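You operate a simulated robot arm through the tools that you are given. There is no shell and no other tool. Be economical: measure what you need, move in short steps, check, and stop when the job is done.

You run a simulated two-armed robot. Do the job below in one go: nothing can be reset, and whatever is moved stays where it is left.

## Task
Take the grey strap roll on the top of the long bench and put it away on the shelf of the low steel table. Then put the tub that says "polish" from the high shelf on the top of the grey crates. Then pull the bottom drawer of the left chest open. Keep to this order.

The check looks at the end state, three seconds after you hand in, the way a careful person would. Anything else that was tipped, shoved, dropped, spilled or broken makes it a failure.

## Robot
Two 7-joint arms with fingered hands on one trunk, on a base that drives. Base frame: it is fixed to the floor where the robot stands at the start and does not move with it; the origin is under the middle of the robot, x ahead of it, y to its left, z up. Units: m, degrees, N and s.
The left shoulder is at the start at [0.021, 0.214, 1.391], the right one opposite. With the tool pointing down near the work surface each hand reaches from about 0.1 to 0.56 m from the robot's upright axis, wherever it stands, measured 20 degrees to its own side. Places, roughly: bottom drawer of the left chest [-0.1, -8.3, 0.2]; shelf of the low steel table [-5.2, 1.1, 0.2]; top of the grey crates [-0.7, -0.1, 0.6]. Payload 3.3 kg a hand.
Tool frame (each hand has its own): the origin (TCP) lies between the finger pads and is the grasp point; the fingertips stand 0.026 m ahead of it; z points along the fingers, y is the line along which they close. The gripper opens to 0.132 m. The gripper's body begins 0.073 m behind the TCP. The gripper is a hand of 2 fingers: y runs from the thumb to the fingers, the wrist lies at [0, 0, -0.224] in the tool frame, and closing takes about 1.5 s.
Orientation is told as [roll, pitch, yaw] about the base's x, y, z axes, in that order, counted from this pose: with the fingers straight down and closing along the base's y, the tool's x points along the base's -x, its y along +y and its z along -z.

## Interface
- The arms move only by the tool move_arm. It takes "left_deltas", "right_deltas" or both (then of equal length, played together; a hand with none holds still); each is one flat list of numbers, 6 for each row, row after row: the turn, a rotation vector about the tool's x, y, z in degrees, then the shift along the tool's x, y, z in m. In form: [ax, ay, az, tx, ty, tz, ax, ay, az, tx, ty, tz, ...]. A call has 1 to 10 rows; each row shifts and turns the commanded pose from where the row before left it, along the tool's axes as they then stand. "left_gripper" and "right_gripper" are, for a hand that has rows, the gripper command, from -1 (shut) to 1 (fully open), values between in proportion, set as the call begins (left out, the last holds). Each row takes 0.2 s and may step no farther than 0.05 m and 8.6 degrees from the row before; otherwise, or with a gripper value out of range, the whole call is refused. A pose out of reach is approached as far as the arm can. The call stops where the force on the tool passes 40 N (or 10 N more than at its start, if that is more) or the arm is blocked; 0.2 s more then pass. The fingers move at their own pace (about 0.153 m/s each) and stop on an object; they squeeze with about 29 N. The grip force told is the motor's: it shows also when the fingers shut on nothing. Time passes only in rows, and 0.2 s behind the last, so rows that do not move let the fingers close. The reply holds the time, the measured pose of the TCP, the force on the tool along the base axes, the opening and the grip force, in the units named above and with some noise, with the torque about the TCP (base axes, N m) and any sound that the robot's microphone picked up.
- Cameras (640 x 400 px; columns grow to the right, rows downward): "scene" is now at [0.0404, 0.0376, 1.528]; the picture's right is [0.76, -0.65, -0.00], its down [-0.56, -0.65, -0.52] and it looks along [0.34, 0.39, -0.85] (base axes); focal length 214 px, centre (320, 200). "left" rides on the left gripper at [-0.066, -0.003, -0.099] in its tool frame; the picture's right is [0.04, -1.00, 0.00], its down [0.83, 0.03, -0.55] and it looks along [0.55, 0.02, 0.83] (tool axes); focal length 261 px, centre (320, 200). "right" rides on the right gripper at [0.065, -0.003, -0.099] in its tool frame; the picture's right is [0.04, 1.00, 0.00], its down [-0.83, 0.03, -0.55] and it looks along [-0.55, 0.02, 0.83] (tool axes); focal length 261 px, centre (320, 200). There is no depth. A picture from a camera that has moved, and an enlarged one, comes with that camera's place and axes in the base frame and with its lens. The place of the scene camera against the robot may be out by one fixed shift of up to 0.025 m in any direction.
- camera(camera): a new picture of that camera. No time passes.
- lift_body(by): slides the trunk up (or, below 0, down) by that many m; the arms and the scene camera ride with it, the base frame stays. It gives what a move gives, with no picture.
- drive_base(legs): drives the robot by 1 to 6 legs, each [ahead, left, turn to the left] in m, m and degrees, along the robot's own axes; the way and the turn of a leg run together, so that a leg with both is an arc; at most 1.5 m and 180 degrees a leg. The arms and the cameras ride along, it lands a little off, and it stops where it bumps. It gives what a move gives.
- finger_targets(finger1, thumb_bend, hand): sets how far each is bent, from 0 (flat) to 1 (curled in); at 0.3 the hand is open as for a grip, at 0.7 the pads meet at the TCP. One left out holds its place. A second passes; each finger stops where it meets its share of the squeeze, and holds until it gets a number again. A gripper value or a shape takes the hand back. It gives what a move gives, with no picture; readings hold the bend of each and the force on the fingers (four entries, about 0 where the hand has none), thumb and palm.
- preshape(shape, hand): the hand has 2 fingers and takes this shape, open, in about a second: jaw (thumb against the fingers, like two jaws); tri (thumb and two fingers); tip (a fingertip pinch); poke (one finger out to press); point (the index stretched); flat (the hand flat); cup (the hand cupped); fist (a fist). The gripper value then closes the fingers along that shape, each until it touches; the sizes above hold for jaw. It gives what a move gives, with no picture.
- head_to(pan, tilt): turns the head with the scene camera to pan (to the left, within 86 degrees either way) and tilt (down, from -29 to 69), counted from straight ahead of the robot. It gives what a move gives.
- inspect(camera, box): a new picture of the part [left, top, right, bottom] of that camera's present view, enlarged. No time passes.
- finish_job(): hands the job in; it is judged then, once.

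Work in short steps. Places have to be worked out from the pictures, the camera data and where the tool is seen: move nearer, look again, correct. Check each grasp and each placing, and mend what went wrong. You have 165 turns and 118 pictures in all, those below and enlarged ones among them. Open the grippers and draw the arms clear of the work before you hand the job in, unless the task says otherwise; then end with one line.

The tools are called after "Call:" by a JSON object that holds its "name" and its "arguments". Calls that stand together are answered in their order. move_arm: Moves the arms, as the interface text tells. Its arguments: {"type":"object","properties":{"left_deltas":{"type":"array"},"left_gripper":{"type":"number"},"right_deltas":{"type":"array"},"right_gripper":{"type":"number"}},"required":[]} The other tools are called the same way: lift_body (by) slides the trunk up or down; preshape (shape, hand) gives the hand a shape; finger_targets (finger1, thumb_bend, hand) moves the fingers one by one; drive_base (legs) drives the base; head_to (pan, tilt) turns the head that bears the scene camera; camera (camera) takes a picture; inspect (camera, box) takes an enlarged picture of a part of a camera's view; finish_job () hands the job in.

At the start:

```text
time: 0.0
left_tcp_pos: [0.5375, 0.1762, 1.1499]
left_orientation: [0.1, 0.0, 0.1]
left_ft_force: [-0.1, -0.4, 0.2]
left_wrist_torque: [0.01, -0.03, -0.04]
left_opening: 0.1318
left_gripper_force: 0.0
left_shape: jaw
left_bend: [0.3, 0.3]
left_finger forces: [0.0, 0.0, 0.0, 0.1, 0.1, 0.0]
right_tcp_pos: [0.3624, -0.1888, 0.9999]
right_orientation: [0.1, 0.0, 0.1]
right_ft_force: [0.6, -1.0, -0.4]
right_wrist_torque: [0.0, 0.01, 0.02]
right_opening: 0.1318
right_gripper_force: 0.1
right_shape: jaw
right_bend: [0.3, 0.3]
right_finger forces: [0.1, 0.0, 0.0, 0.1, 0.0, 0.1]
trunk travel left (down, up): [-0.672, 0.089]
robot x, y, heading: [0.0006, 0.0036, 0.1]
head pan, tilt: [49.2, 58.6]
```

scene: 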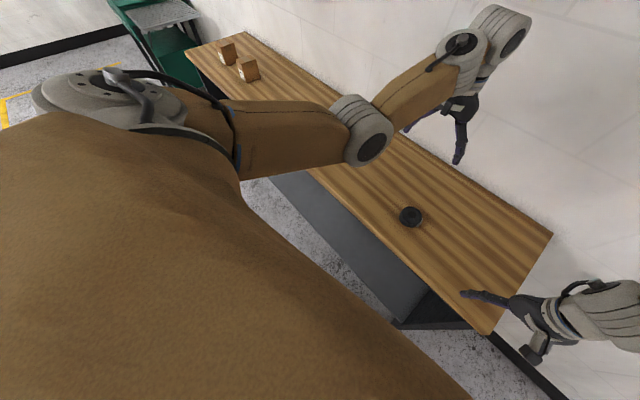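
right: 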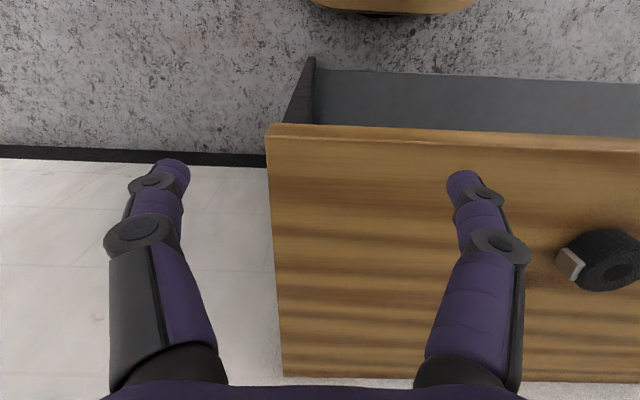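
left: 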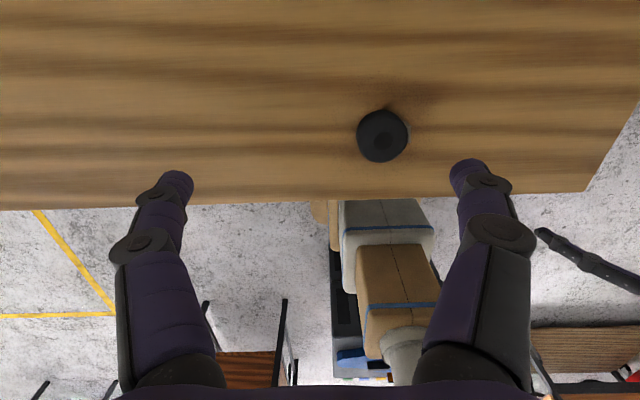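

The left and right views triangulate a dark roll at about (0.48, 0.10, 0.92). First I check it closely and survey the room.

Call:
{"name": "inspect", "arguments": {"camera": "right", "box": [520, 200, 640, 320]}}

Call:
{"name": "head_to", "arguments": {"pan": 80, "tilt": 15}}

Call:
{"name": "camera", "arguments": {"camera": "scene"}}

Call:
{"name": "head_to", "arguments": {"pan": -80, "tilt": 15}}

Call:
{"name": "camera", "arguments": {"camera": "scene"}}

Call:
{"name": "head_to", "arguments": {"pan": 0, "tilt": 35}}

Call:
{"name": "camera", "arguments": {"camera": "scene"}}

```text
3.33 times, centred on (580, 260) of right
camera zoom: at [0.2956, -0.1926, 1.0987], right [-0.04, 1.0, 0.0], down [0.83, 0.03, 0.55], along [0.55, 0.02, -0.83], focal length 869 px, centre (-547, 0)
```

zoom: 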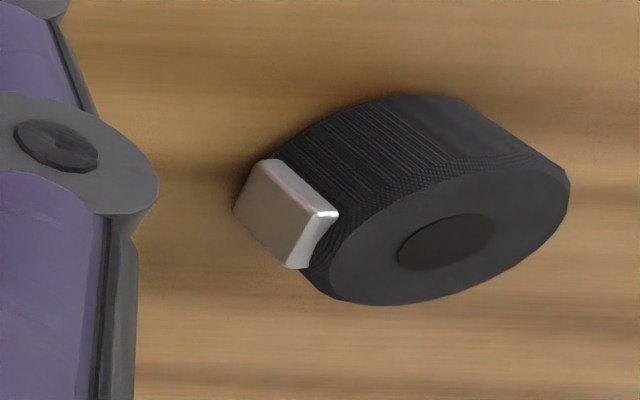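

```text
time: 1.1
left_tcp_pos: [0.5383, 0.1765, 1.1493]
left_orientation: [0.0, -0.1, 0.0]
left_ft_force: [0.2, 0.8, 0.3]
left_wrist_torque: [0.0, 0.02, 0.0]
left_opening: 0.1321
left_gripper_force: 0.0
left_shape: jaw
left_bend: [0.3, 0.3]
left_finger forces: [0.0, 0.0, 0.0, 0.1, 0.0, 0.0]
right_tcp_pos: [0.3622, -0.1889, 0.9999]
right_orientation: [0.1, 0.0, -0.1]
right_ft_force: [0.4, -0.3, -0.2]
right_wrist_torque: [0.01, -0.03, 0.03]
right_opening: 0.1321
right_gripper_force: 0.1
right_shape: jaw
right_bend: [0.3, 0.3]
right_finger forces: [0.1, 0.0, 0.1, 0.0, 0.1, 0.0]
trunk travel left (down, up): [-0.672, 0.089]
robot x, y, heading: [0.0011, 0.0013, 0.2]
head pan, tilt: [80.0, 15.0]
```

```text
113 pictures are left
camera scene: at [0.0121, 0.078, 1.5926], right [0.98, -0.17, 0.0], down [-0.05, -0.26, -0.97], along [0.17, 0.95, -0.26], focal length 214 px, centre (320, 200)
```

scene: 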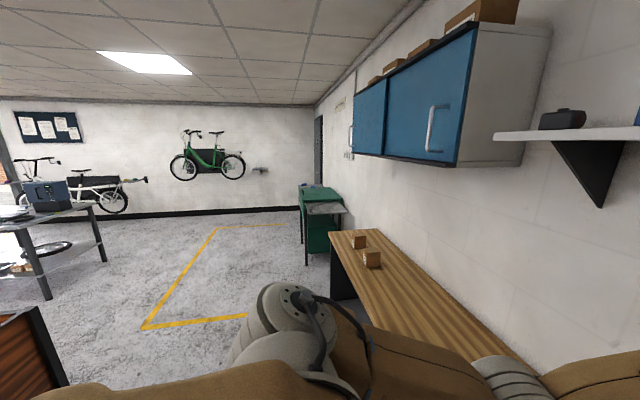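

```text
time: 3.6
left_tcp_pos: [0.5387, 0.1774, 1.1491]
left_orientation: [0.0, 0.1, 0.0]
left_ft_force: [-0.3, 0.2, 0.2]
left_wrist_torque: [-0.04, 0.0, 0.01]
left_opening: 0.1317
left_gripper_force: 0.0
left_shape: jaw
left_bend: [0.3, 0.3]
left_finger forces: [0.1, 0.1, 0.0, 0.1, 0.1, 0.0]
right_tcp_pos: [0.3609, -0.1904, 0.9993]
right_orientation: [-0.1, 0.0, 0.1]
right_ft_force: [-0.3, 1.1, 0.2]
right_wrist_torque: [0.0, -0.01, 0.02]
right_opening: 0.1319
right_gripper_force: 0.1
right_shape: jaw
right_bend: [0.3, 0.3]
right_finger forces: [0.0, 0.0, 0.0, 0.0, 0.0, 0.0]
trunk travel left (down, up): [-0.672, 0.089]
robot x, y, heading: [0.002, 0.0, -0.1]
head pan, tilt: [-80.0, 15.0]
```

```text
112 pictures are left
camera scene: at [0.0121, -0.1059, 1.5927], right [-0.98, -0.17, 0.0], down [-0.05, 0.25, -0.97], along [0.17, -0.95, -0.26], focal length 214 px, centre (320, 200)
```

scene: 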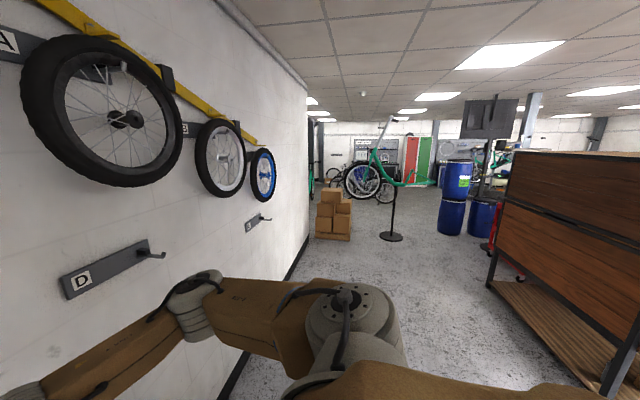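

```text
time: 5.1
left_tcp_pos: [0.5391, 0.1765, 1.1499]
left_orientation: [0.0, 0.1, 0.0]
left_ft_force: [0.3, 0.2, -1.1]
left_wrist_torque: [0.03, 0.01, 0.01]
left_opening: 0.1318
left_gripper_force: 0.1
left_shape: jaw
left_bend: [0.3, 0.3]
left_finger forces: [0.1, 0.1, 0.0, 0.1, 0.0, 0.1]
right_tcp_pos: [0.361, -0.1897, 0.9986]
right_orientation: [0.0, 0.0, 0.0]
right_ft_force: [-0.3, -0.1, -0.4]
right_wrist_torque: [-0.01, 0.0, 0.0]
right_opening: 0.1317
right_gripper_force: 0.0
right_shape: jaw
right_bend: [0.3, 0.3]
right_finger forces: [0.0, 0.0, 0.1, 0.1, 0.0, 0.0]
trunk travel left (down, up): [-0.672, 0.089]
robot x, y, heading: [-0.0026, 0.0026, -0.1]
head pan, tilt: [0.0, 35.0]
```

```text
111 pictures are left
camera scene: at [0.0839, -0.014, 1.5607], right [0.0, -1.0, 0.0], down [-0.57, 0.0, -0.82], along [0.82, 0.0, -0.57], focal length 214 px, centre (320, 200)
```

scene: 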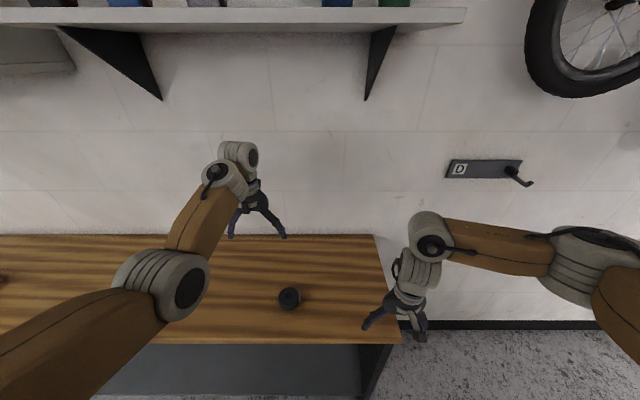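

The roll lies flat with its buckle toward the robot's right. Now I look up at the high shelf and at the directions behind.

Call:
{"name": "head_to", "arguments": {"pan": 0, "tilt": 0}}

Call:
{"name": "camera", "arguments": {"camera": "scene"}}

```text
time: 6.1
left_tcp_pos: [0.5381, 0.1772, 1.1493]
left_orientation: [0.0, 0.0, 0.1]
left_ft_force: [0.1, 0.3, 0.3]
left_wrist_torque: [0.01, 0.0, 0.0]
left_opening: 0.1317
left_gripper_force: 0.0
left_shape: jaw
left_bend: [0.3, 0.3]
left_finger forces: [0.0, 0.1, 0.0, 0.0, 0.0, 0.1]
right_tcp_pos: [0.3618, -0.1886, 0.9993]
right_orientation: [0.1, 0.1, 0.0]
right_ft_force: [0.4, -0.4, 0.3]
right_wrist_torque: [0.01, 0.06, 0.03]
right_opening: 0.132
right_gripper_force: 0.0
right_shape: jaw
right_bend: [0.3, 0.3]
right_finger forces: [0.0, 0.0, 0.0, 0.0, 0.0, 0.1]
trunk travel left (down, up): [-0.672, 0.089]
robot x, y, heading: [-0.0004, 0.0004, 0.2]
head pan, tilt: [0.0, 0.0]
```

```text
110 pictures are left
camera scene: at [0.0859, -0.0139, 1.6167], right [0.0, -1.0, 0.0], down [0.0, 0.0, -1.0], along [1.0, 0.0, 0.0], focal length 214 px, centre (320, 200)
```

scene: 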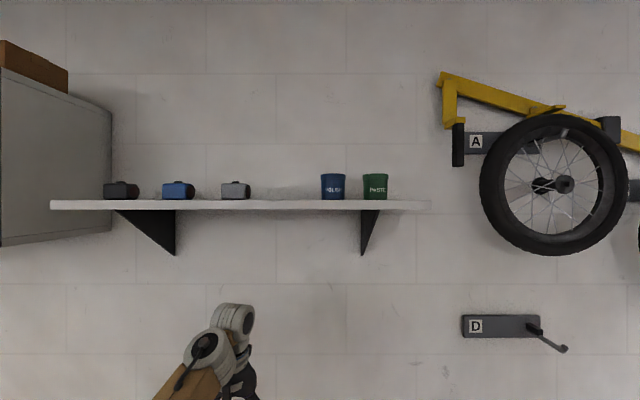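

Call:
{"name": "inspect", "arguments": {"camera": "scene", "box": [290, 150, 430, 230]}}

```text
4.57 times, centred on (360, 190) of scene
camera zoom: at [0.0859, -0.0139, 1.6167], right [0.0, -1.0, 0.0], down [0.0, 0.0, -1.0], along [1.0, 0.0, 0.0], focal length 980 px, centre (137, 246)
```

zoom: 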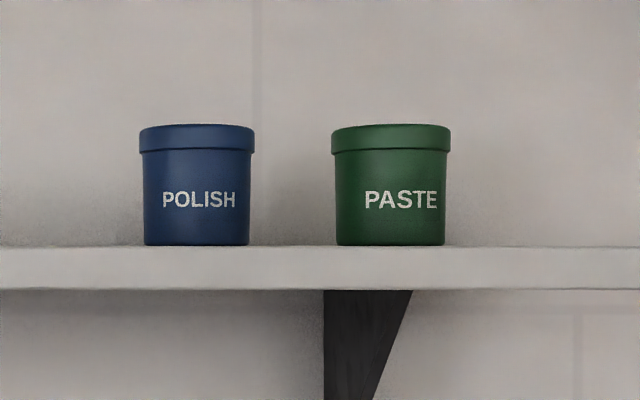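

Call:
{"name": "inspect", "arguments": {"camera": "left", "box": [340, 90, 440, 170]}}

Call:
{"name": "head_to", "arguments": {"pan": 20, "tilt": 60}}

Call:
{"name": "camera", "arguments": {"camera": "scene"}}

```text
5.00 times, centred on (390, 130) of left
camera zoom: at [0.604, 0.1746, 1.2482], right [-0.04, -1.0, 0.0], down [-0.83, 0.03, 0.55], along [-0.55, 0.02, -0.83], focal length 1303 px, centre (-30, 550)
```

zoom: 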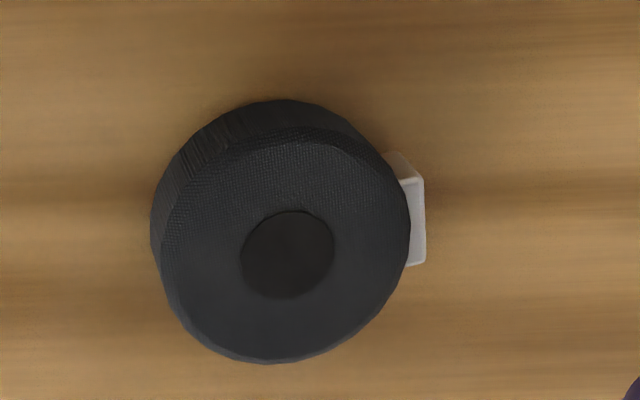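

```text
time: 7.4
left_tcp_pos: [0.5387, 0.1754, 1.1491]
left_orientation: [0.0, -0.1, 0.0]
left_ft_force: [-0.6, 0.0, 0.1]
left_wrist_torque: [0.0, 0.01, -0.01]
left_opening: 0.1321
left_gripper_force: 0.0
left_shape: jaw
left_bend: [0.3, 0.3]
left_finger forces: [0.0, 0.0, 0.0, 0.0, 0.0, 0.0]
right_tcp_pos: [0.3614, -0.19, 0.9989]
right_orientation: [0.1, 0.0, 0.0]
right_ft_force: [0.5, 0.0, 0.0]
right_wrist_torque: [0.0, -0.02, -0.01]
right_opening: 0.1319
right_gripper_force: 0.1
right_shape: jaw
right_bend: [0.3, 0.3]
right_finger forces: [0.0, 0.1, 0.0, 0.1, 0.0, 0.1]
trunk travel left (down, up): [-0.672, 0.089]
robot x, y, heading: [0.0011, -0.0007, 0.3]
head pan, tilt: [20.0, 60.0]
```

```text
107 pictures are left
camera scene: at [0.0585, 0.0089, 1.5264], right [0.34, -0.94, 0.0], down [-0.81, -0.3, -0.5], along [0.47, 0.17, -0.87], focal length 214 px, centre (320, 200)
```

scene: 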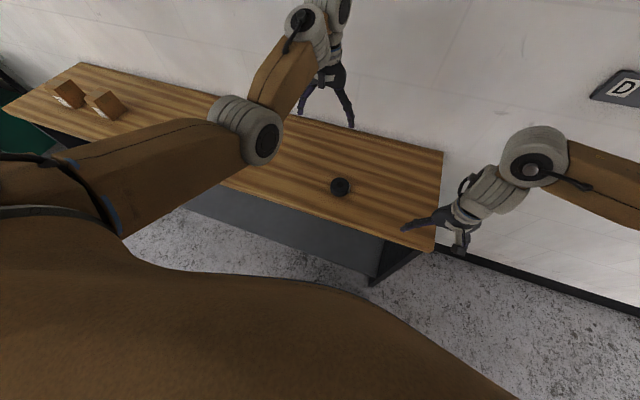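

Blue tub = POLISH. The roll's centre is at (0.479, 0.098), top z≈0.930, with its buckle facing -y. I will grasp it with the left hand, tilted and yawed right to avoid the buckle, so that it can later be slid onto a low shelf. First turn the hand.

Call:
{"name": "move_arm", "arguments": {"left_deltas": [0, 0, 8, 0, 0, -0.01, 0, 0, 8, 0, 0, -0.01, 0, 0, 8, 0, 0, 0, 0, 0, 8, 0, 0, 0, 0, 0, 8, 0, 0, 0, 0, -8, 0, 0, 0, 0, 0, -8, 0, 0, 0, 0, 0, -8, 0, 0, 0, 0, 0, -8, 0, 0, 0, -0.02, 0, -8, 0, 0, 0, -0.02]}}

Call:
{"name": "move_arm", "arguments": {"left_deltas": [0, -7, 0, 0, 0, -0.02, 0, -8, 0, 0, 0, -0.03]}}

Call:
{"name": "camera", "arguments": {"camera": "left"}}

```text
time: 9.6
left_tcp_pos: [0.5315, 0.21, 1.2004]
left_orientation: [2.0, -39.0, -39.4]
left_ft_force: [0.1, -0.2, 0.6]
left_wrist_torque: [-0.03, 0.01, -0.02]
left_opening: 0.1319
left_gripper_force: 0.1
left_shape: jaw
left_bend: [0.3, 0.3]
left_finger forces: [0.0, 0.0, 0.0, 0.1, 0.1, 0.0]
left hand out of reach, approached as far as the arm can: row 1, 3
right_tcp_pos: [0.3617, -0.1887, 1.0008]
right_orientation: [0.0, 0.0, 0.0]
right_ft_force: [-0.1, 0.7, 0.0]
right_wrist_torque: [-0.02, -0.02, 0.02]
right_opening: 0.132
right_gripper_force: 0.0
right_shape: jaw
right_bend: [0.3, 0.3]
right_finger forces: [0.1, 0.0, 0.1, 0.0, 0.0, 0.1]
trunk travel left (down, up): [-0.672, 0.089]
robot x, y, heading: [-0.0029, 0.0018, -0.0]
head pan, tilt: [20.0, 60.0]
```

```text
time: 10.4
left_tcp_pos: [0.5039, 0.2709, 1.2201]
left_orientation: [6.7, -51.6, -40.8]
left_ft_force: [0.0, -0.2, 0.3]
left_wrist_torque: [-0.02, -0.04, 0.01]
left_opening: 0.132
left_gripper_force: 0.1
left_shape: jaw
left_bend: [0.3, 0.3]
left_finger forces: [0.0, 0.1, 0.1, 0.0, 0.0, 0.1]
left hand out of reach, approached as far as the arm can: row 2
right_tcp_pos: [0.3617, -0.1898, 0.9989]
right_orientation: [0.0, 0.0, 0.0]
right_ft_force: [-1.0, 0.4, 0.0]
right_wrist_torque: [0.0, 0.0, 0.01]
right_opening: 0.1318
right_gripper_force: 0.1
right_shape: jaw
right_bend: [0.3, 0.3]
right_finger forces: [0.0, 0.0, 0.1, 0.1, 0.0, 0.0]
trunk travel left (down, up): [-0.672, 0.089]
robot x, y, heading: [-0.0002, 0.0001, -0.1]
head pan, tilt: [20.0, 60.0]
stopped in row 2 (left hand): the arm was blocked; the commanded pose is now the measured one
```

```text
106 pictures are left
camera left: at [0.4682, 0.2852, 1.3331], right [-0.6, -0.79, -0.1], down [-0.74, 0.6, -0.31], along [0.31, -0.11, -0.95], focal length 261 px, centre (320, 200)
```

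left: 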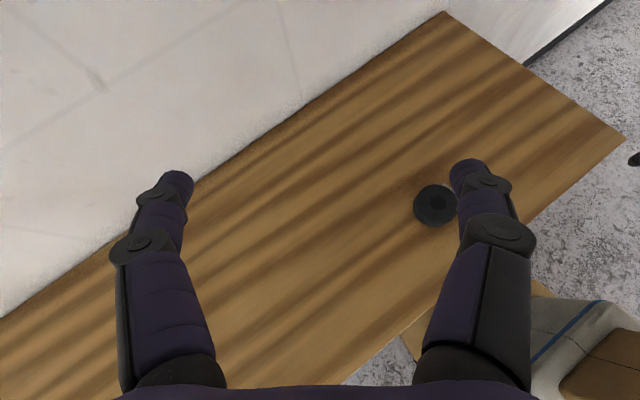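

The arm is folded too tightly. I back the base off 0.15 m, which also takes the right hand off the bench, and lower the trunk 0.15 m.

Call:
{"name": "drive_base", "arguments": {"legs": [[-0.15, 0, 0]]}}

Call:
{"name": "lift_body", "arguments": {"by": -0.15}}

Call:
{"name": "move_arm", "arguments": {"left_deltas": [-3, -3, 0, 0, 0, 0, -3, 0, 0, 0, 0, 0]}}

Call:
{"name": "camera", "arguments": {"camera": "left"}}

```text
time: 11.8
left_tcp_pos: [0.351, 0.2739, 1.2211]
left_orientation: [6.6, -51.6, -40.7]
left_ft_force: [0.1, 0.0, 0.1]
left_wrist_torque: [0.02, 0.01, 0.01]
left_opening: 0.1321
left_gripper_force: 0.1
left_shape: jaw
left_bend: [0.3, 0.3]
left_finger forces: [0.0, 0.0, 0.0, 0.0, 0.1, 0.0]
right_tcp_pos: [0.2106, -0.1895, 1.0002]
right_orientation: [0.0, -0.1, 0.2]
right_ft_force: [-0.5, -0.3, -0.2]
right_wrist_torque: [0.02, 0.01, 0.0]
right_opening: 0.1316
right_gripper_force: 0.0
right_shape: jaw
right_bend: [0.3, 0.3]
right_finger forces: [0.0, 0.0, 0.0, 0.0, 0.0, 0.0]
trunk travel left (down, up): [-0.672, 0.089]
robot x, y, heading: [-0.1483, 0.0015, 0.2]
head pan, tilt: [20.0, 60.0]
```

```text
time: 13.5
left_tcp_pos: [0.3516, 0.2972, 1.0701]
left_orientation: [9.2, -49.9, -40.6]
left_ft_force: [0.8, 0.5, -0.6]
left_wrist_torque: [-0.01, 0.02, -0.02]
left_opening: 0.1318
left_gripper_force: 0.2
left_shape: jaw
left_bend: [0.3, 0.3]
left_finger forces: [0.1, 0.0, 0.0, 0.1, 0.0, 0.0]
right_tcp_pos: [0.212, -0.1878, 0.8493]
right_orientation: [-0.1, 0.1, 0.3]
right_ft_force: [0.2, -0.3, -0.4]
right_wrist_torque: [0.0, 0.01, 0.02]
right_opening: 0.1318
right_gripper_force: 0.0
right_shape: jaw
right_bend: [0.3, 0.3]
right_finger forces: [0.0, 0.1, 0.0, 0.0, 0.0, 0.0]
trunk travel left (down, up): [-0.522, 0.239]
robot x, y, heading: [-0.1524, 0.0006, 0.3]
head pan, tilt: [20.0, 60.0]
```

```text
time: 14.3
left_tcp_pos: [0.3555, 0.3235, 1.0825]
left_orientation: [21.0, -52.2, -43.2]
left_ft_force: [-0.3, -0.7, -0.1]
left_wrist_torque: [-0.03, 0.02, 0.0]
left_opening: 0.132
left_gripper_force: 0.0
left_shape: jaw
left_bend: [0.3, 0.3]
left_finger forces: [0.1, 0.0, 0.0, 0.1, 0.0, 0.1]
right_tcp_pos: [0.213, -0.1882, 0.8496]
right_orientation: [0.0, -0.1, 0.1]
right_ft_force: [0.1, 0.4, -0.6]
right_wrist_torque: [0.02, 0.02, 0.0]
right_opening: 0.132
right_gripper_force: 0.1
right_shape: jaw
right_bend: [0.3, 0.3]
right_finger forces: [0.0, 0.0, 0.0, 0.0, 0.1, 0.0]
trunk travel left (down, up): [-0.522, 0.239]
robot x, y, heading: [-0.1545, 0.0005, 0.0]
head pan, tilt: [20.0, 60.0]
stopped in row 2 (left hand): the arm was blocked; the commanded pose is now the measured one
```

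```text
105 pictures are left
camera left: at [0.307, 0.3189, 1.1908], right [-0.45, -0.86, -0.25], down [-0.79, 0.52, -0.33], along [0.41, 0.05, -0.91], focal length 261 px, centre (320, 200)
```

left: 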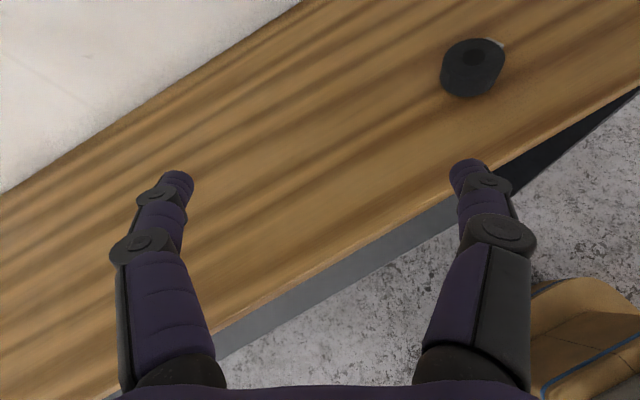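

Sign of the roll correction was wrong; I shift toward the roll first and turn the hand back about its x axis.

Call:
{"name": "move_arm", "arguments": {"left_deltas": [0, 0, 0, -0.007, -0.033, 0.03, 5, 0, 0, -0.007, -0.033, 0.03, 6, 0, 0, -0.007, -0.033, 0.03, 6, 0, 0, -0.007, -0.033, 0.03, 4, 0, 0, 0, 0, 0]}}

Call:
{"name": "camera", "arguments": {"camera": "left"}}

```text
time: 15.1
left_tcp_pos: [0.3923, 0.2885, 1.0447]
left_orientation: [21.1, -48.7, -44.9]
left_ft_force: [0.1, -0.7, 0.0]
left_wrist_torque: [-0.01, -0.02, 0.0]
left_opening: 0.132
left_gripper_force: 0.1
left_shape: jaw
left_bend: [0.3, 0.3]
left_finger forces: [0.0, 0.1, 0.0, 0.0, 0.0, 0.1]
right_tcp_pos: [0.212, -0.1888, 0.8497]
right_orientation: [0.0, 0.0, 0.2]
right_ft_force: [-0.1, 0.5, -0.2]
right_wrist_torque: [0.0, 0.0, 0.0]
right_opening: 0.132
right_gripper_force: 0.0
right_shape: jaw
right_bend: [0.3, 0.3]
right_finger forces: [0.0, 0.0, 0.1, 0.0, 0.1, 0.1]
trunk travel left (down, up): [-0.522, 0.239]
robot x, y, heading: [-0.1492, 0.0017, 0.2]
head pan, tilt: [20.0, 60.0]
stopped in row 3 (left hand): the arm was blocked; the commanded pose is now the measured one
```

```text
104 pictures are left
camera left: at [0.3478, 0.2801, 1.1544], right [-0.49, -0.83, -0.27], down [-0.79, 0.55, -0.28], along [0.38, 0.08, -0.92], focal length 261 px, centre (320, 200)
```

left: 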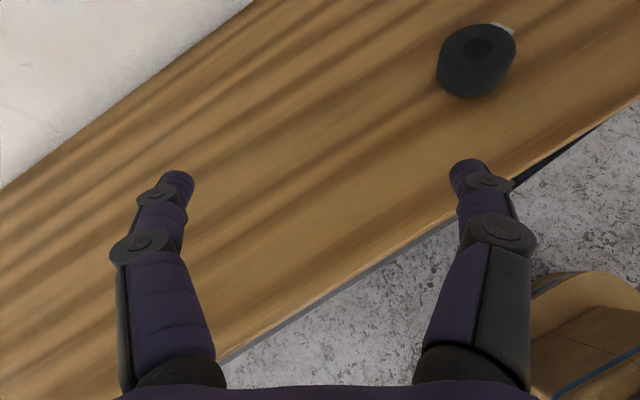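

Something blocks the arm; I look at its configuration.

Call:
{"name": "head_to", "arguments": {"pan": 45, "tilt": 45}}

Call:
{"name": "camera", "arguments": {"camera": "scene"}}

```text
time: 16.0
left_tcp_pos: [0.3918, 0.288, 1.0446]
left_orientation: [21.0, -48.7, -45.0]
left_ft_force: [-0.4, 0.3, -0.2]
left_wrist_torque: [0.02, -0.02, 0.0]
left_opening: 0.132
left_gripper_force: 0.0
left_shape: jaw
left_bend: [0.3, 0.3]
left_finger forces: [0.0, 0.0, 0.0, 0.0, 0.1, 0.1]
right_tcp_pos: [0.2136, -0.189, 0.8504]
right_orientation: [0.0, -0.1, 0.2]
right_ft_force: [-0.3, 0.2, -0.5]
right_wrist_torque: [0.03, 0.01, 0.01]
right_opening: 0.1318
right_gripper_force: 0.1
right_shape: jaw
right_bend: [0.3, 0.3]
right_finger forces: [0.1, 0.0, 0.0, 0.0, 0.0, 0.0]
trunk travel left (down, up): [-0.522, 0.239]
robot x, y, heading: [-0.1552, -0.0047, 0.1]
head pan, tilt: [45.0, 45.0]
```

```text
103 pictures are left
camera scene: at [-0.0926, 0.0437, 1.3957], right [0.71, -0.71, 0.0], down [-0.5, -0.5, -0.71], along [0.5, 0.5, -0.71], focal length 214 px, centre (320, 200)
```

scene: 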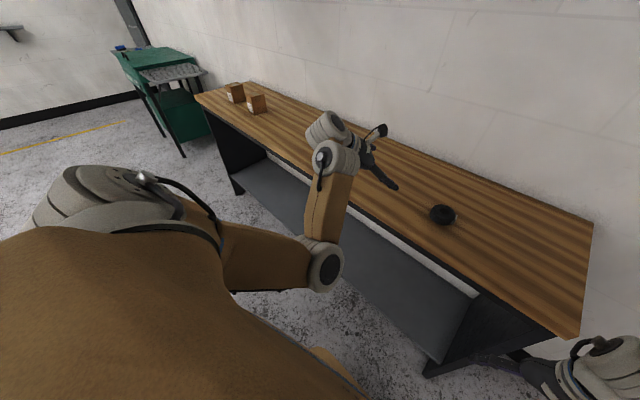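

The wrist is bent hard to the right, so it is likely at a joint limit. I turn the yaw back toward 0; gripping with one pad on the buckle's flat face will do too.

Call:
{"name": "move_arm", "arguments": {"left_deltas": [-5.9, 2.2, -4.9, 0, 0, 0, -5.9, 2.2, -4.9, 0, 0, 0, -5.9, 2.2, -4.9, 0, 0, 0, -5.9, 2.2, -4.9, 0, 0, 0, -5.9, 2.2, -4.9, 0, 0, 0, 7, 0, 0, 0, 0, 0, 7, 0, 0, 0, 0, 0, 7, 0, 0, 0, 0, 0]}}

Call:
{"name": "camera", "arguments": {"camera": "left"}}

```text
time: 17.8
left_tcp_pos: [0.3911, 0.286, 1.0443]
left_orientation: [-0.5, -47.1, -5.0]
left_ft_force: [-0.7, 0.4, 0.5]
left_wrist_torque: [-0.01, -0.02, 0.02]
left_opening: 0.1318
left_gripper_force: 0.1
left_shape: jaw
left_bend: [0.3, 0.3]
left_finger forces: [0.1, 0.0, 0.0, 0.0, 0.1, 0.0]
right_tcp_pos: [0.2119, -0.1882, 0.8489]
right_orientation: [0.0, -0.1, 0.1]
right_ft_force: [0.2, 0.5, -0.3]
right_wrist_torque: [-0.03, 0.02, -0.02]
right_opening: 0.1322
right_gripper_force: 0.1
right_shape: jaw
right_bend: [0.3, 0.3]
right_finger forces: [0.1, 0.0, 0.1, 0.0, 0.0, 0.0]
trunk travel left (down, up): [-0.522, 0.239]
robot x, y, heading: [-0.1488, 0.0001, 0.1]
head pan, tilt: [45.0, 45.0]
```

```text
102 pictures are left
camera left: at [0.364, 0.2875, 1.1595], right [-0.12, -0.99, -0.02], down [-0.96, 0.12, -0.23], along [0.23, 0.0, -0.97], focal length 261 px, centre (320, 200)
```

left: 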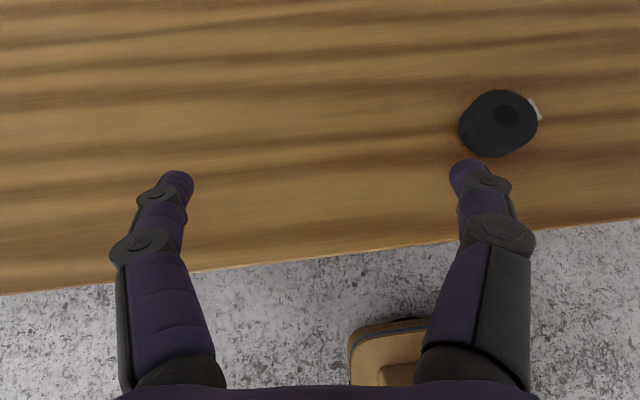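

The turn worked. Next, yaw 10° more and shift over to the pre-grasp point about 0.1 m behind the roll.

Call:
{"name": "move_arm", "arguments": {"left_deltas": [-3.65, 0, -3.4, 0, 0, 0, -3.65, 0, -3.4, 0, 0, 0, 0, 0, 0, 0.01, -0.047, 0.009, 0, 0, 0, 0.01, -0.047, 0.009, 0, 0, 0, 0.01, -0.047, 0.009, 0, 0, 0, 0.01, -0.047, 0.009]}}

Call:
{"name": "camera", "arguments": {"camera": "left"}}

```text
time: 19.2
left_tcp_pos: [0.4077, 0.0984, 0.991]
left_orientation: [-0.4, -47.1, 5.1]
left_ft_force: [-0.1, 0.1, -0.5]
left_wrist_torque: [0.0, -0.05, 0.01]
left_opening: 0.1318
left_gripper_force: 0.0
left_shape: jaw
left_bend: [0.3, 0.3]
left_finger forces: [0.1, 0.0, 0.0, 0.1, 0.0, 0.0]
right_tcp_pos: [0.2131, -0.1897, 0.8504]
right_orientation: [0.0, 0.0, 0.1]
right_ft_force: [0.7, 0.2, -0.1]
right_wrist_torque: [0.03, 0.01, 0.0]
right_opening: 0.1316
right_gripper_force: 0.1
right_shape: jaw
right_bend: [0.3, 0.3]
right_finger forces: [0.1, 0.0, 0.0, 0.0, 0.0, 0.1]
trunk travel left (down, up): [-0.522, 0.239]
robot x, y, heading: [-0.1518, 0.0008, 0.4]
head pan, tilt: [45.0, 45.0]
```

```text
101 pictures are left
camera left: at [0.3797, 0.0951, 1.1061], right [0.06, -1.0, -0.03], down [-0.97, -0.05, -0.23], along [0.23, 0.04, -0.97], focal length 261 px, centre (320, 200)
```

left: 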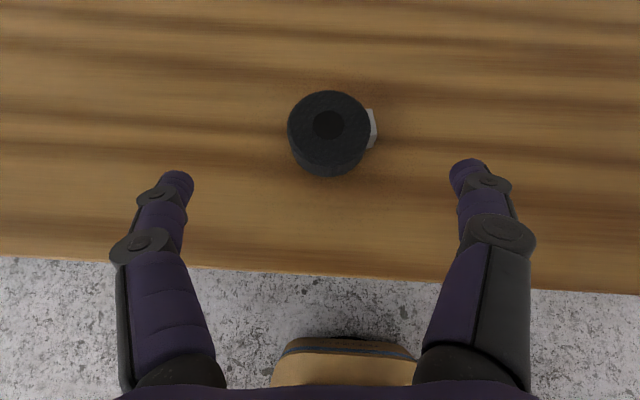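

Roll confirmed at (0.479, 0.100). I advance so the pads straddle it with the fingertips just above the bench.

Call:
{"name": "move_arm", "arguments": {"left_deltas": [0, 0, 0, 0.001, -0.003, 0.029, 0, 0, 0, 0.001, -0.003, 0.029, 0, 0, 0, 0.001, -0.002, 0.028]}}

Call:
{"name": "camera", "arguments": {"camera": "left"}}

```text
time: 20.0
left_tcp_pos: [0.4707, 0.1127, 0.9225]
left_orientation: [1.5, -46.9, 4.6]
left_ft_force: [-0.5, 0.3, -0.9]
left_wrist_torque: [-0.03, 0.03, -0.03]
left_opening: 0.1319
left_gripper_force: 0.0
left_shape: jaw
left_bend: [0.3, 0.3]
left_finger forces: [0.0, 0.0, 0.1, 0.2, 0.0, 0.0]
right_tcp_pos: [0.2129, -0.1886, 0.8503]
right_orientation: [0.0, 0.0, 0.2]
right_ft_force: [-0.9, 0.4, 0.6]
right_wrist_torque: [0.01, -0.01, -0.01]
right_opening: 0.1317
right_gripper_force: 0.0
right_shape: jaw
right_bend: [0.3, 0.3]
right_finger forces: [0.0, 0.1, 0.0, 0.0, 0.1, 0.0]
trunk travel left (down, up): [-0.522, 0.239]
robot x, y, heading: [-0.1465, -0.0007, 0.3]
head pan, tilt: [45.0, 45.0]
```

```text
100 pictures are left
camera left: at [0.4435, 0.1059, 1.0383], right [0.07, -1.0, -0.05], down [-0.97, -0.06, -0.23], along [0.23, 0.06, -0.97], focal length 261 px, centre (320, 200)
```

left: 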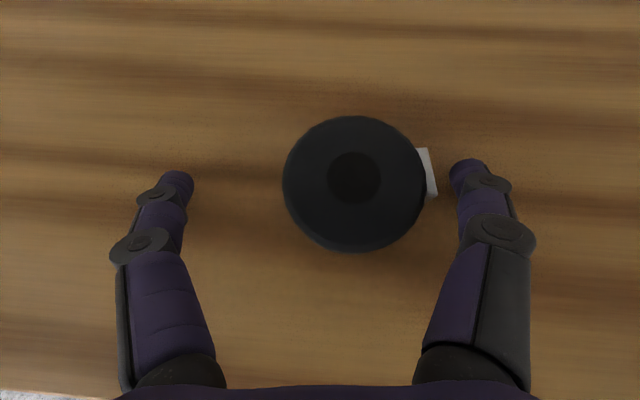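

The hand landed 14 mm too far left and a bit low with no contact; I correct it before closing.

Call:
{"name": "move_arm", "arguments": {"left_deltas": [0, 0, 0, -0.0045, -0.007, -0.004, 0, 0, 0, 0, -0.007, 0, 0, 0, 0, 0, 0, 0]}}

Call:
{"name": "camera", "arguments": {"camera": "left"}}

```text
time: 21.0
left_tcp_pos: [0.4798, 0.1347, 0.9262]
left_orientation: [4.5, -47.4, 4.6]
left_ft_force: [-0.1, 0.3, 0.9]
left_wrist_torque: [-0.02, -0.01, 0.02]
left_opening: 0.132
left_gripper_force: 0.1
left_shape: jaw
left_bend: [0.3, 0.3]
left_finger forces: [0.0, 0.0, 0.0, 0.1, 0.3, 0.0]
right_tcp_pos: [0.2122, -0.1878, 0.8492]
right_orientation: [0.0, 0.1, 0.2]
right_ft_force: [-0.6, 0.6, 0.3]
right_wrist_torque: [-0.04, 0.02, 0.0]
right_opening: 0.1319
right_gripper_force: 0.0
right_shape: jaw
right_bend: [0.3, 0.3]
right_finger forces: [0.0, 0.1, 0.0, 0.0, 0.0, 0.0]
trunk travel left (down, up): [-0.522, 0.239]
robot x, y, heading: [-0.1498, 0.0021, -0.0]
head pan, tilt: [45.0, 45.0]
stopped in row 3 (left hand): the arm was blocked; the commanded pose is now the measured one
```

```text
99 pictures are left
camera left: at [0.4526, 0.1216, 1.0419], right [0.11, -0.99, -0.08], down [-0.97, -0.09, -0.24], along [0.23, 0.11, -0.97], focal length 261 px, centre (320, 200)
```

left: 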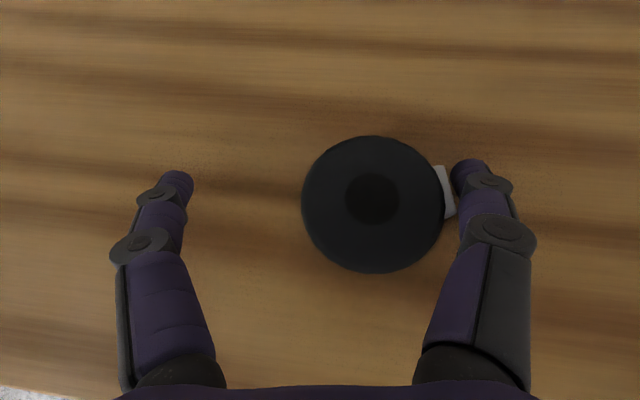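

The arm drifts left although commanded right, so something is pressing on it. I look at the elbow.

Call:
{"name": "head_to", "arguments": {"pan": 35, "tilt": 60}}

Call:
{"name": "camera", "arguments": {"camera": "scene"}}

```text
time: 21.8
left_tcp_pos: [0.4793, 0.1341, 0.9266]
left_orientation: [4.5, -47.4, 4.6]
left_ft_force: [-0.8, -0.4, 0.0]
left_wrist_torque: [-0.03, 0.0, -0.04]
left_opening: 0.1318
left_gripper_force: 0.1
left_shape: jaw
left_bend: [0.3, 0.3]
left_finger forces: [0.0, 0.0, 0.0, 0.0, 0.1, 0.1]
right_tcp_pos: [0.2122, -0.1884, 0.8499]
right_orientation: [0.0, 0.1, 0.2]
right_ft_force: [0.4, -0.7, -0.6]
right_wrist_torque: [-0.01, -0.01, 0.0]
right_opening: 0.1322
right_gripper_force: 0.1
right_shape: jaw
right_bend: [0.3, 0.3]
right_finger forces: [0.1, 0.0, 0.0, 0.1, 0.0, 0.0]
trunk travel left (down, up): [-0.522, 0.239]
robot x, y, heading: [-0.1526, -0.0026, -0.1]
head pan, tilt: [35.0, 60.0]
```

```text
98 pictures are left
camera scene: at [-0.0954, 0.0244, 1.3763], right [0.58, -0.82, 0.0], down [-0.71, -0.5, -0.5], along [0.41, 0.29, -0.87], focal length 214 px, centre (320, 200)
```

scene: 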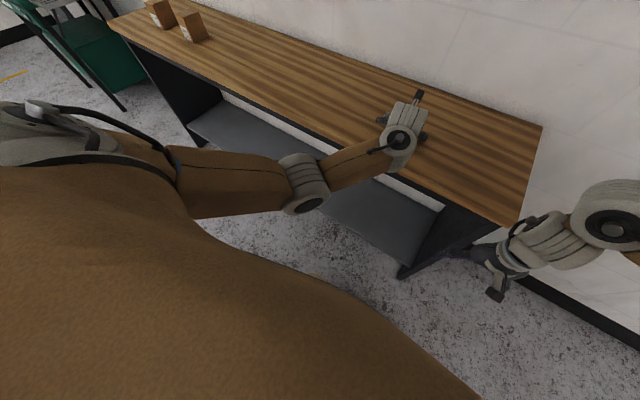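

The forearm seems to rest on the bench's front edge. I raise the trunk 0.15 m (the hand rises too) and then reach down again with the elbow higher.

Call:
{"name": "lift_body", "arguments": {"by": 0.15}}

Call:
{"name": "move_arm", "arguments": {"left_deltas": [4.5, 0, 0, 0.006, -0.02, 0, 0, 0, 0, 0.016, -0.015, 0.01, 0, 0, 0, 0.02, 0, 0.018]}}

Call:
{"name": "camera", "arguments": {"camera": "left"}}

```text
time: 22.9
left_tcp_pos: [0.488, 0.2274, 1.0132]
left_orientation: [13.5, -47.9, 3.6]
left_ft_force: [-0.4, 0.3, -0.4]
left_wrist_torque: [0.02, -0.02, 0.01]
left_opening: 0.132
left_gripper_force: 0.0
left_shape: jaw
left_bend: [0.3, 0.3]
left_finger forces: [0.0, 0.0, 0.1, 0.1, 0.0, 0.0]
right_tcp_pos: [0.2127, -0.188, 0.9488]
right_orientation: [0.0, 0.0, 0.2]
right_ft_force: [0.3, -0.2, 0.7]
right_wrist_torque: [-0.02, 0.03, -0.03]
right_opening: 0.132
right_gripper_force: 0.1
right_shape: jaw
right_bend: [0.3, 0.3]
right_finger forces: [0.1, 0.0, 0.1, 0.0, 0.0, 0.1]
trunk travel left (down, up): [-0.619, 0.142]
robot x, y, heading: [-0.1488, 0.0041, 0.4]
head pan, tilt: [35.0, 60.0]
stopped: the arm was blocked; the commanded pose is now the measured one
```

```text
time: 23.9
left_tcp_pos: [0.4895, 0.2573, 0.9525]
left_orientation: [14.6, -47.9, 2.6]
left_ft_force: [0.0, -0.5, 0.4]
left_wrist_torque: [-0.02, -0.03, 0.0]
left_opening: 0.1322
left_gripper_force: 0.2
left_shape: jaw
left_bend: [0.3, 0.3]
left_finger forces: [0.1, 0.1, 0.0, 0.0, 0.0, 0.1]
right_tcp_pos: [0.212, -0.1887, 0.9471]
right_orientation: [0.1, 0.0, 0.3]
right_ft_force: [-1.1, 0.0, 0.7]
right_wrist_torque: [0.01, -0.01, 0.02]
right_opening: 0.1318
right_gripper_force: 0.1
right_shape: jaw
right_bend: [0.3, 0.3]
right_finger forces: [0.1, 0.0, 0.0, 0.0, 0.1, 0.1]
trunk travel left (down, up): [-0.619, 0.142]
robot x, y, heading: [-0.1507, -0.0014, 0.1]
head pan, tilt: [35.0, 60.0]
stopped in row 3 (left hand): the arm was blocked; the commanded pose is now the measured one
```

```text
97 pictures are left
camera left: at [0.4657, 0.2286, 1.0653], right [0.2, -0.96, -0.2], down [-0.96, -0.15, -0.25], along [0.21, 0.24, -0.95], focal length 261 px, centre (320, 200)
```

left: 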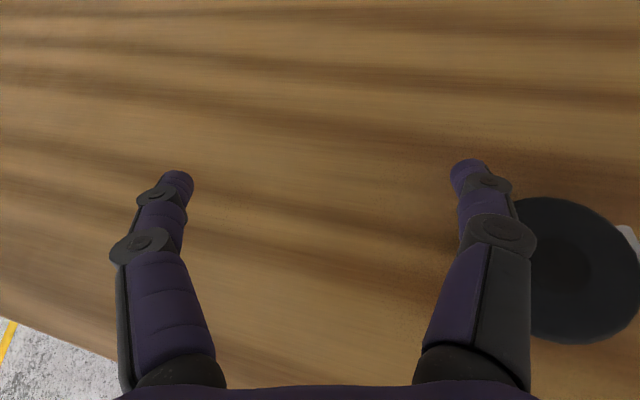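

The arm got pushed further left; the elbow may be caught under the bench edge. I lift the hand slightly, then back the base straight out.

Call:
{"name": "move_arm", "arguments": {"left_deltas": [0, 0, 0, -0.033, 0.01, -0.033]}}

Call:
{"name": "drive_base", "arguments": {"legs": [[-0.15, 0, 0]]}}

Call:
{"name": "head_to", "arguments": {"pan": 60, "tilt": 50}}

Call:
{"name": "camera", "arguments": {"camera": "scene"}}

```text
time: 24.5
left_tcp_pos: [0.4858, 0.2959, 1.0011]
left_orientation: [18.5, -47.9, 2.1]
left_ft_force: [0.1, -0.3, -0.5]
left_wrist_torque: [0.0, -0.02, -0.03]
left_opening: 0.132
left_gripper_force: 0.0
left_shape: jaw
left_bend: [0.3, 0.3]
left_finger forces: [0.0, 0.0, 0.0, 0.0, 0.0, 0.1]
right_tcp_pos: [0.2124, -0.1874, 0.9467]
right_orientation: [0.0, 0.0, 0.2]
right_ft_force: [0.4, -0.2, 0.1]
right_wrist_torque: [-0.02, 0.0, -0.01]
right_opening: 0.1318
right_gripper_force: 0.0
right_shape: jaw
right_bend: [0.3, 0.3]
right_finger forces: [0.0, 0.0, 0.0, 0.0, 0.0, 0.0]
trunk travel left (down, up): [-0.619, 0.142]
robot x, y, heading: [-0.1478, -0.0012, 0.1]
head pan, tilt: [35.0, 60.0]
stopped in row 1 (left hand): the arm was blocked; the commanded pose is now the measured one
```

```text
time: 25.8
left_tcp_pos: [0.3776, 0.2956, 1.0005]
left_orientation: [18.5, -47.7, 1.9]
left_ft_force: [-0.3, -0.3, 0.1]
left_wrist_torque: [0.01, 0.01, 0.03]
left_opening: 0.1319
left_gripper_force: 0.0
left_shape: jaw
left_bend: [0.3, 0.3]
left_finger forces: [0.0, 0.0, 0.0, 0.1, 0.1, 0.0]
right_tcp_pos: [0.1034, -0.1897, 0.9454]
right_orientation: [0.1, 0.2, 0.1]
right_ft_force: [0.5, 0.3, -0.4]
right_wrist_torque: [-0.03, 0.07, 0.05]
right_opening: 0.1319
right_gripper_force: 0.0
right_shape: jaw
right_bend: [0.3, 0.3]
right_finger forces: [0.0, 0.0, 0.0, 0.0, 0.0, 0.0]
trunk travel left (down, up): [-0.619, 0.142]
robot x, y, heading: [-0.261, 0.001, -0.2]
head pan, tilt: [35.0, 60.0]
stopped in leg 1: the robot was blocked; the commanded pose is now the measured one
```

```text
time: 26.7
left_tcp_pos: [0.3761, 0.2939, 1.0024]
left_orientation: [18.5, -47.9, 1.8]
left_ft_force: [0.2, -0.9, 0.0]
left_wrist_torque: [-0.04, 0.0, 0.02]
left_opening: 0.1318
left_gripper_force: 0.1
left_shape: jaw
left_bend: [0.3, 0.3]
left_finger forces: [0.0, 0.1, 0.0, 0.0, 0.1, 0.1]
right_tcp_pos: [0.1005, -0.19, 0.9459]
right_orientation: [0.1, 0.0, 0.1]
right_ft_force: [-0.2, 0.8, -0.4]
right_wrist_torque: [-0.01, 0.04, 0.03]
right_opening: 0.1317
right_gripper_force: 0.1
right_shape: jaw
right_bend: [0.3, 0.3]
right_finger forces: [0.1, 0.1, 0.0, 0.0, 0.0, 0.1]
trunk travel left (down, up): [-0.619, 0.142]
robot x, y, heading: [-0.2597, -0.0006, 0.1]
head pan, tilt: [60.0, 50.0]
```

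```text
96 pictures are left
camera scene: at [-0.2254, 0.0524, 1.4857], right [0.87, -0.5, 0.0], down [-0.38, -0.66, -0.64], along [0.32, 0.56, -0.77], focal length 214 px, centre (320, 200)
```

scene: 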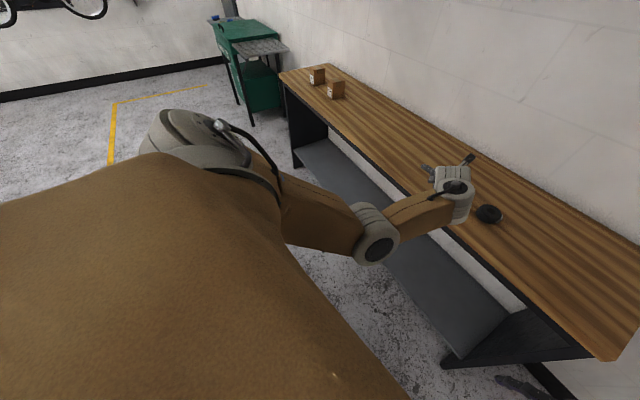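

Backing stopped at x=-0.26, probably near the crates behind. The upper arm seems to rub my own torso because the target lies too far inward. I move the base forward and to the right so that the roll lies more to my left.

Call:
{"name": "drive_base", "arguments": {"legs": [[0.08, -0.17, 0]]}}

Call:
{"name": "move_arm", "arguments": {"left_deltas": [6, 0, 0, 0, 0, -0.01, 6, 0, 0, 0, 0, -0.01, 6, 0, 0, 0, 0, -0.01]}}

Call:
{"name": "camera", "arguments": {"camera": "left"}}

Call:
{"name": "camera", "arguments": {"camera": "scene"}}

```text
time: 28.2
left_tcp_pos: [0.4566, 0.1194, 1.0023]
left_orientation: [18.5, -47.9, 1.6]
left_ft_force: [0.0, 0.3, 0.4]
left_wrist_torque: [0.01, -0.01, 0.04]
left_opening: 0.132
left_gripper_force: 0.1
left_shape: jaw
left_bend: [0.3, 0.3]
left_finger forces: [0.0, 0.1, 0.1, 0.1, 0.0, 0.0]
right_tcp_pos: [0.1809, -0.3629, 0.9467]
right_orientation: [0.1, 0.0, 0.0]
right_ft_force: [0.3, -0.4, -0.3]
right_wrist_torque: [0.02, 0.04, 0.0]
right_opening: 0.1318
right_gripper_force: 0.1
right_shape: jaw
right_bend: [0.3, 0.3]
right_finger forces: [0.1, 0.0, 0.0, 0.1, 0.0, 0.1]
trunk travel left (down, up): [-0.619, 0.142]
robot x, y, heading: [-0.1829, -0.1731, -0.3]
head pan, tilt: [60.0, 50.0]
```

```text
time: 29.2
left_tcp_pos: [0.4386, 0.1491, 1.0315]
left_orientation: [4.7, -48.7, 0.4]
left_ft_force: [-1.0, 0.4, 0.8]
left_wrist_torque: [-0.02, 0.03, 0.02]
left_opening: 0.1322
left_gripper_force: 0.0
left_shape: jaw
left_bend: [0.3, 0.3]
left_finger forces: [0.1, 0.1, 0.0, 0.1, 0.0, 0.0]
right_tcp_pos: [0.1804, -0.3616, 0.9478]
right_orientation: [0.1, 0.0, -0.1]
right_ft_force: [0.2, 0.6, -0.1]
right_wrist_torque: [-0.04, 0.02, -0.01]
right_opening: 0.1321
right_gripper_force: 0.1
right_shape: jaw
right_bend: [0.3, 0.3]
right_finger forces: [0.0, 0.0, 0.1, 0.0, 0.0, 0.1]
trunk travel left (down, up): [-0.619, 0.142]
robot x, y, heading: [-0.1826, -0.1716, -0.1]
head pan, tilt: [60.0, 50.0]
stopped in row 3 (left hand): the arm was blocked; the commanded pose is now the measured one
```

```text
95 pictures are left
camera left: at [0.4075, 0.1383, 1.1448], right [0.04, -1.0, -0.08], down [-0.97, -0.02, -0.26], along [0.26, 0.09, -0.96], focal length 261 px, centre (320, 200)
```

left: 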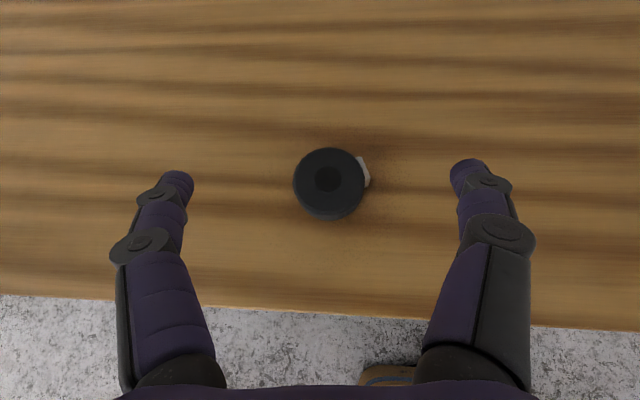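

```text
94 pictures are left
camera scene: at [-0.1454, -0.1191, 1.4858], right [0.86, -0.5, 0.0], down [-0.39, -0.66, -0.64], along [0.32, 0.56, -0.77], focal length 214 px, centre (320, 200)
```

scene: 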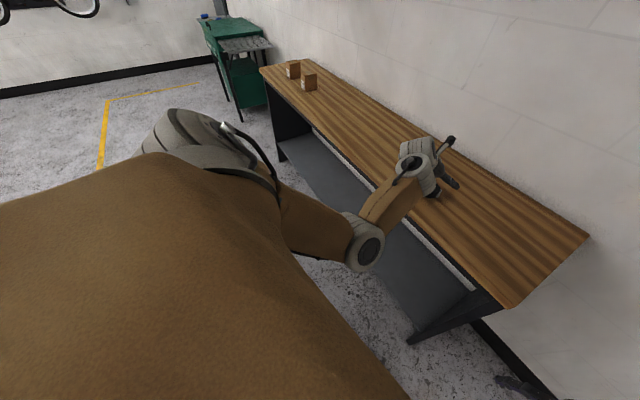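

Tracking is off again by about 3 cm to the left. I test whether moving outward and forward frees the arm.

Call:
{"name": "move_arm", "arguments": {"left_deltas": [0, 0, 0, 0, 0.04, 0, 0, 0, 0, 0, 0.04, 0, 0, 0, 0, -0.03, 0.03, 0, 4.7, 0, 0, -0.03, 0, 0, 0, 0, 0, 0, 0, 0]}}

Call:
{"name": "move_arm", "arguments": {"left_deltas": [0, 0, 0, 0, -0.04, 0, 0, 0, 0, 0, -0.04, 0, 0, 0, 0, 0, 0, 0]}}

Call:
{"name": "camera", "arguments": {"camera": "scene"}}

```text
time: 30.4
left_tcp_pos: [0.469, 0.2558, 1.0799]
left_orientation: [-0.4, -48.7, 0.6]
left_ft_force: [-0.9, 1.1, -0.5]
left_wrist_torque: [0.02, -0.01, -0.01]
left_opening: 0.1319
left_gripper_force: 0.1
left_shape: jaw
left_bend: [0.3, 0.3]
left_finger forces: [0.0, 0.0, 0.0, 0.0, 0.0, 0.1]
right_tcp_pos: [0.1792, -0.3611, 0.9468]
right_orientation: [0.1, 0.0, -0.1]
right_ft_force: [0.7, 0.2, 1.1]
right_wrist_torque: [0.02, 0.01, 0.03]
right_opening: 0.1321
right_gripper_force: 0.1
right_shape: jaw
right_bend: [0.3, 0.3]
right_finger forces: [0.0, 0.0, 0.0, 0.0, 0.0, 0.0]
trunk travel left (down, up): [-0.619, 0.142]
robot x, y, heading: [-0.1774, -0.1722, -0.1]
head pan, tilt: [60.0, 50.0]
```

```text
time: 31.2
left_tcp_pos: [0.4714, 0.1758, 1.08]
left_orientation: [-0.4, -48.5, 0.4]
left_ft_force: [-1.1, 0.5, -0.5]
left_wrist_torque: [0.01, -0.01, 0.01]
left_opening: 0.132
left_gripper_force: 0.1
left_shape: jaw
left_bend: [0.3, 0.3]
left_finger forces: [0.1, 0.1, 0.0, 0.0, 0.1, 0.1]
right_tcp_pos: [0.1809, -0.3615, 0.9473]
right_orientation: [0.0, 0.0, -0.1]
right_ft_force: [0.6, -1.0, 0.2]
right_wrist_torque: [-0.01, 0.02, 0.02]
right_opening: 0.1321
right_gripper_force: 0.0
right_shape: jaw
right_bend: [0.3, 0.3]
right_finger forces: [0.0, 0.1, 0.0, 0.0, 0.0, 0.0]
trunk travel left (down, up): [-0.619, 0.142]
robot x, y, heading: [-0.1808, -0.1679, -0.2]
head pan, tilt: [60.0, 50.0]
```

```text
93 pictures are left
camera scene: at [-0.1456, -0.1184, 1.4858], right [0.86, -0.5, 0.0], down [-0.39, -0.66, -0.64], along [0.32, 0.56, -0.77], focal length 214 px, centre (320, 200)
```

scene: 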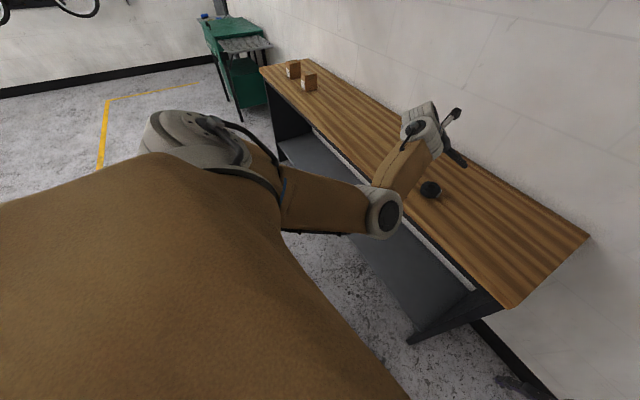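

Now it tracks exactly. I shift the base right 8 cm, which puts the hand right above the roll, and will then descend vertically.

Call:
{"name": "drive_base", "arguments": {"legs": [[0, -0.08, 0]]}}

Call:
{"name": "move_arm", "arguments": {"left_deltas": [0, 0, 0, 0.03, 0, 0.0264, 0, 0, 0, 0.03, 0, 0.0264]}}

Call:
{"name": "camera", "arguments": {"camera": "left"}}

```text
time: 32.3
left_tcp_pos: [0.4708, 0.0957, 1.0801]
left_orientation: [-0.2, -48.5, 0.5]
left_ft_force: [0.6, -0.7, 0.8]
left_wrist_torque: [0.05, 0.02, 0.03]
left_opening: 0.1321
left_gripper_force: 0.1
left_shape: jaw
left_bend: [0.3, 0.3]
left_finger forces: [0.0, 0.0, 0.1, 0.0, 0.0, 0.0]
right_tcp_pos: [0.1806, -0.4432, 0.9473]
right_orientation: [0.1, 0.0, -0.1]
right_ft_force: [-0.2, -0.3, 0.6]
right_wrist_torque: [0.0, 0.02, 0.0]
right_opening: 0.1319
right_gripper_force: 0.0
right_shape: jaw
right_bend: [0.3, 0.3]
right_finger forces: [0.0, 0.1, 0.1, 0.0, 0.1, 0.0]
trunk travel left (down, up): [-0.619, 0.142]
robot x, y, heading: [-0.183, -0.2469, -0.2]
head pan, tilt: [60.0, 50.0]
```

```text
time: 32.9
left_tcp_pos: [0.4705, 0.0963, 0.9981]
left_orientation: [-0.4, -48.6, 0.5]
left_ft_force: [0.7, 0.4, 0.0]
left_wrist_torque: [0.0, 0.01, 0.03]
left_opening: 0.1321
left_gripper_force: 0.0
left_shape: jaw
left_bend: [0.3, 0.3]
left_finger forces: [0.0, 0.0, 0.0, 0.1, 0.0, 0.0]
right_tcp_pos: [0.18, -0.4404, 0.9476]
right_orientation: [0.1, 0.0, -0.1]
right_ft_force: [0.3, 0.4, -0.6]
right_wrist_torque: [-0.01, 0.01, -0.01]
right_opening: 0.132
right_gripper_force: 0.1
right_shape: jaw
right_bend: [0.3, 0.3]
right_finger forces: [0.0, 0.0, 0.0, 0.1, 0.0, 0.0]
trunk travel left (down, up): [-0.619, 0.142]
robot x, y, heading: [-0.1817, -0.2522, -0.0]
head pan, tilt: [60.0, 50.0]
```

```text
92 pictures are left
camera left: at [0.4401, 0.0942, 1.1131], right [-0.02, -1.0, -0.03], down [-0.97, 0.03, -0.26], along [0.26, 0.02, -0.97], focal length 261 px, centre (320, 200)
```

left: 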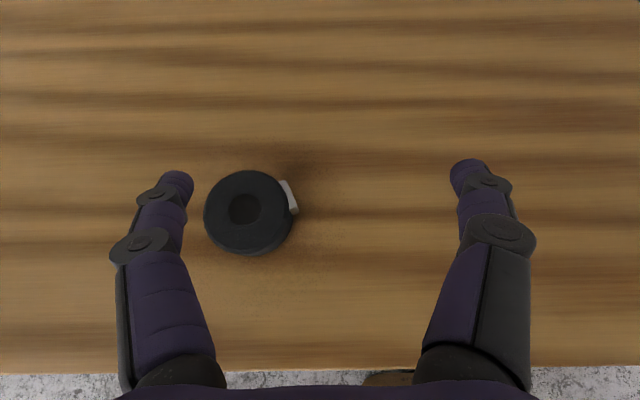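

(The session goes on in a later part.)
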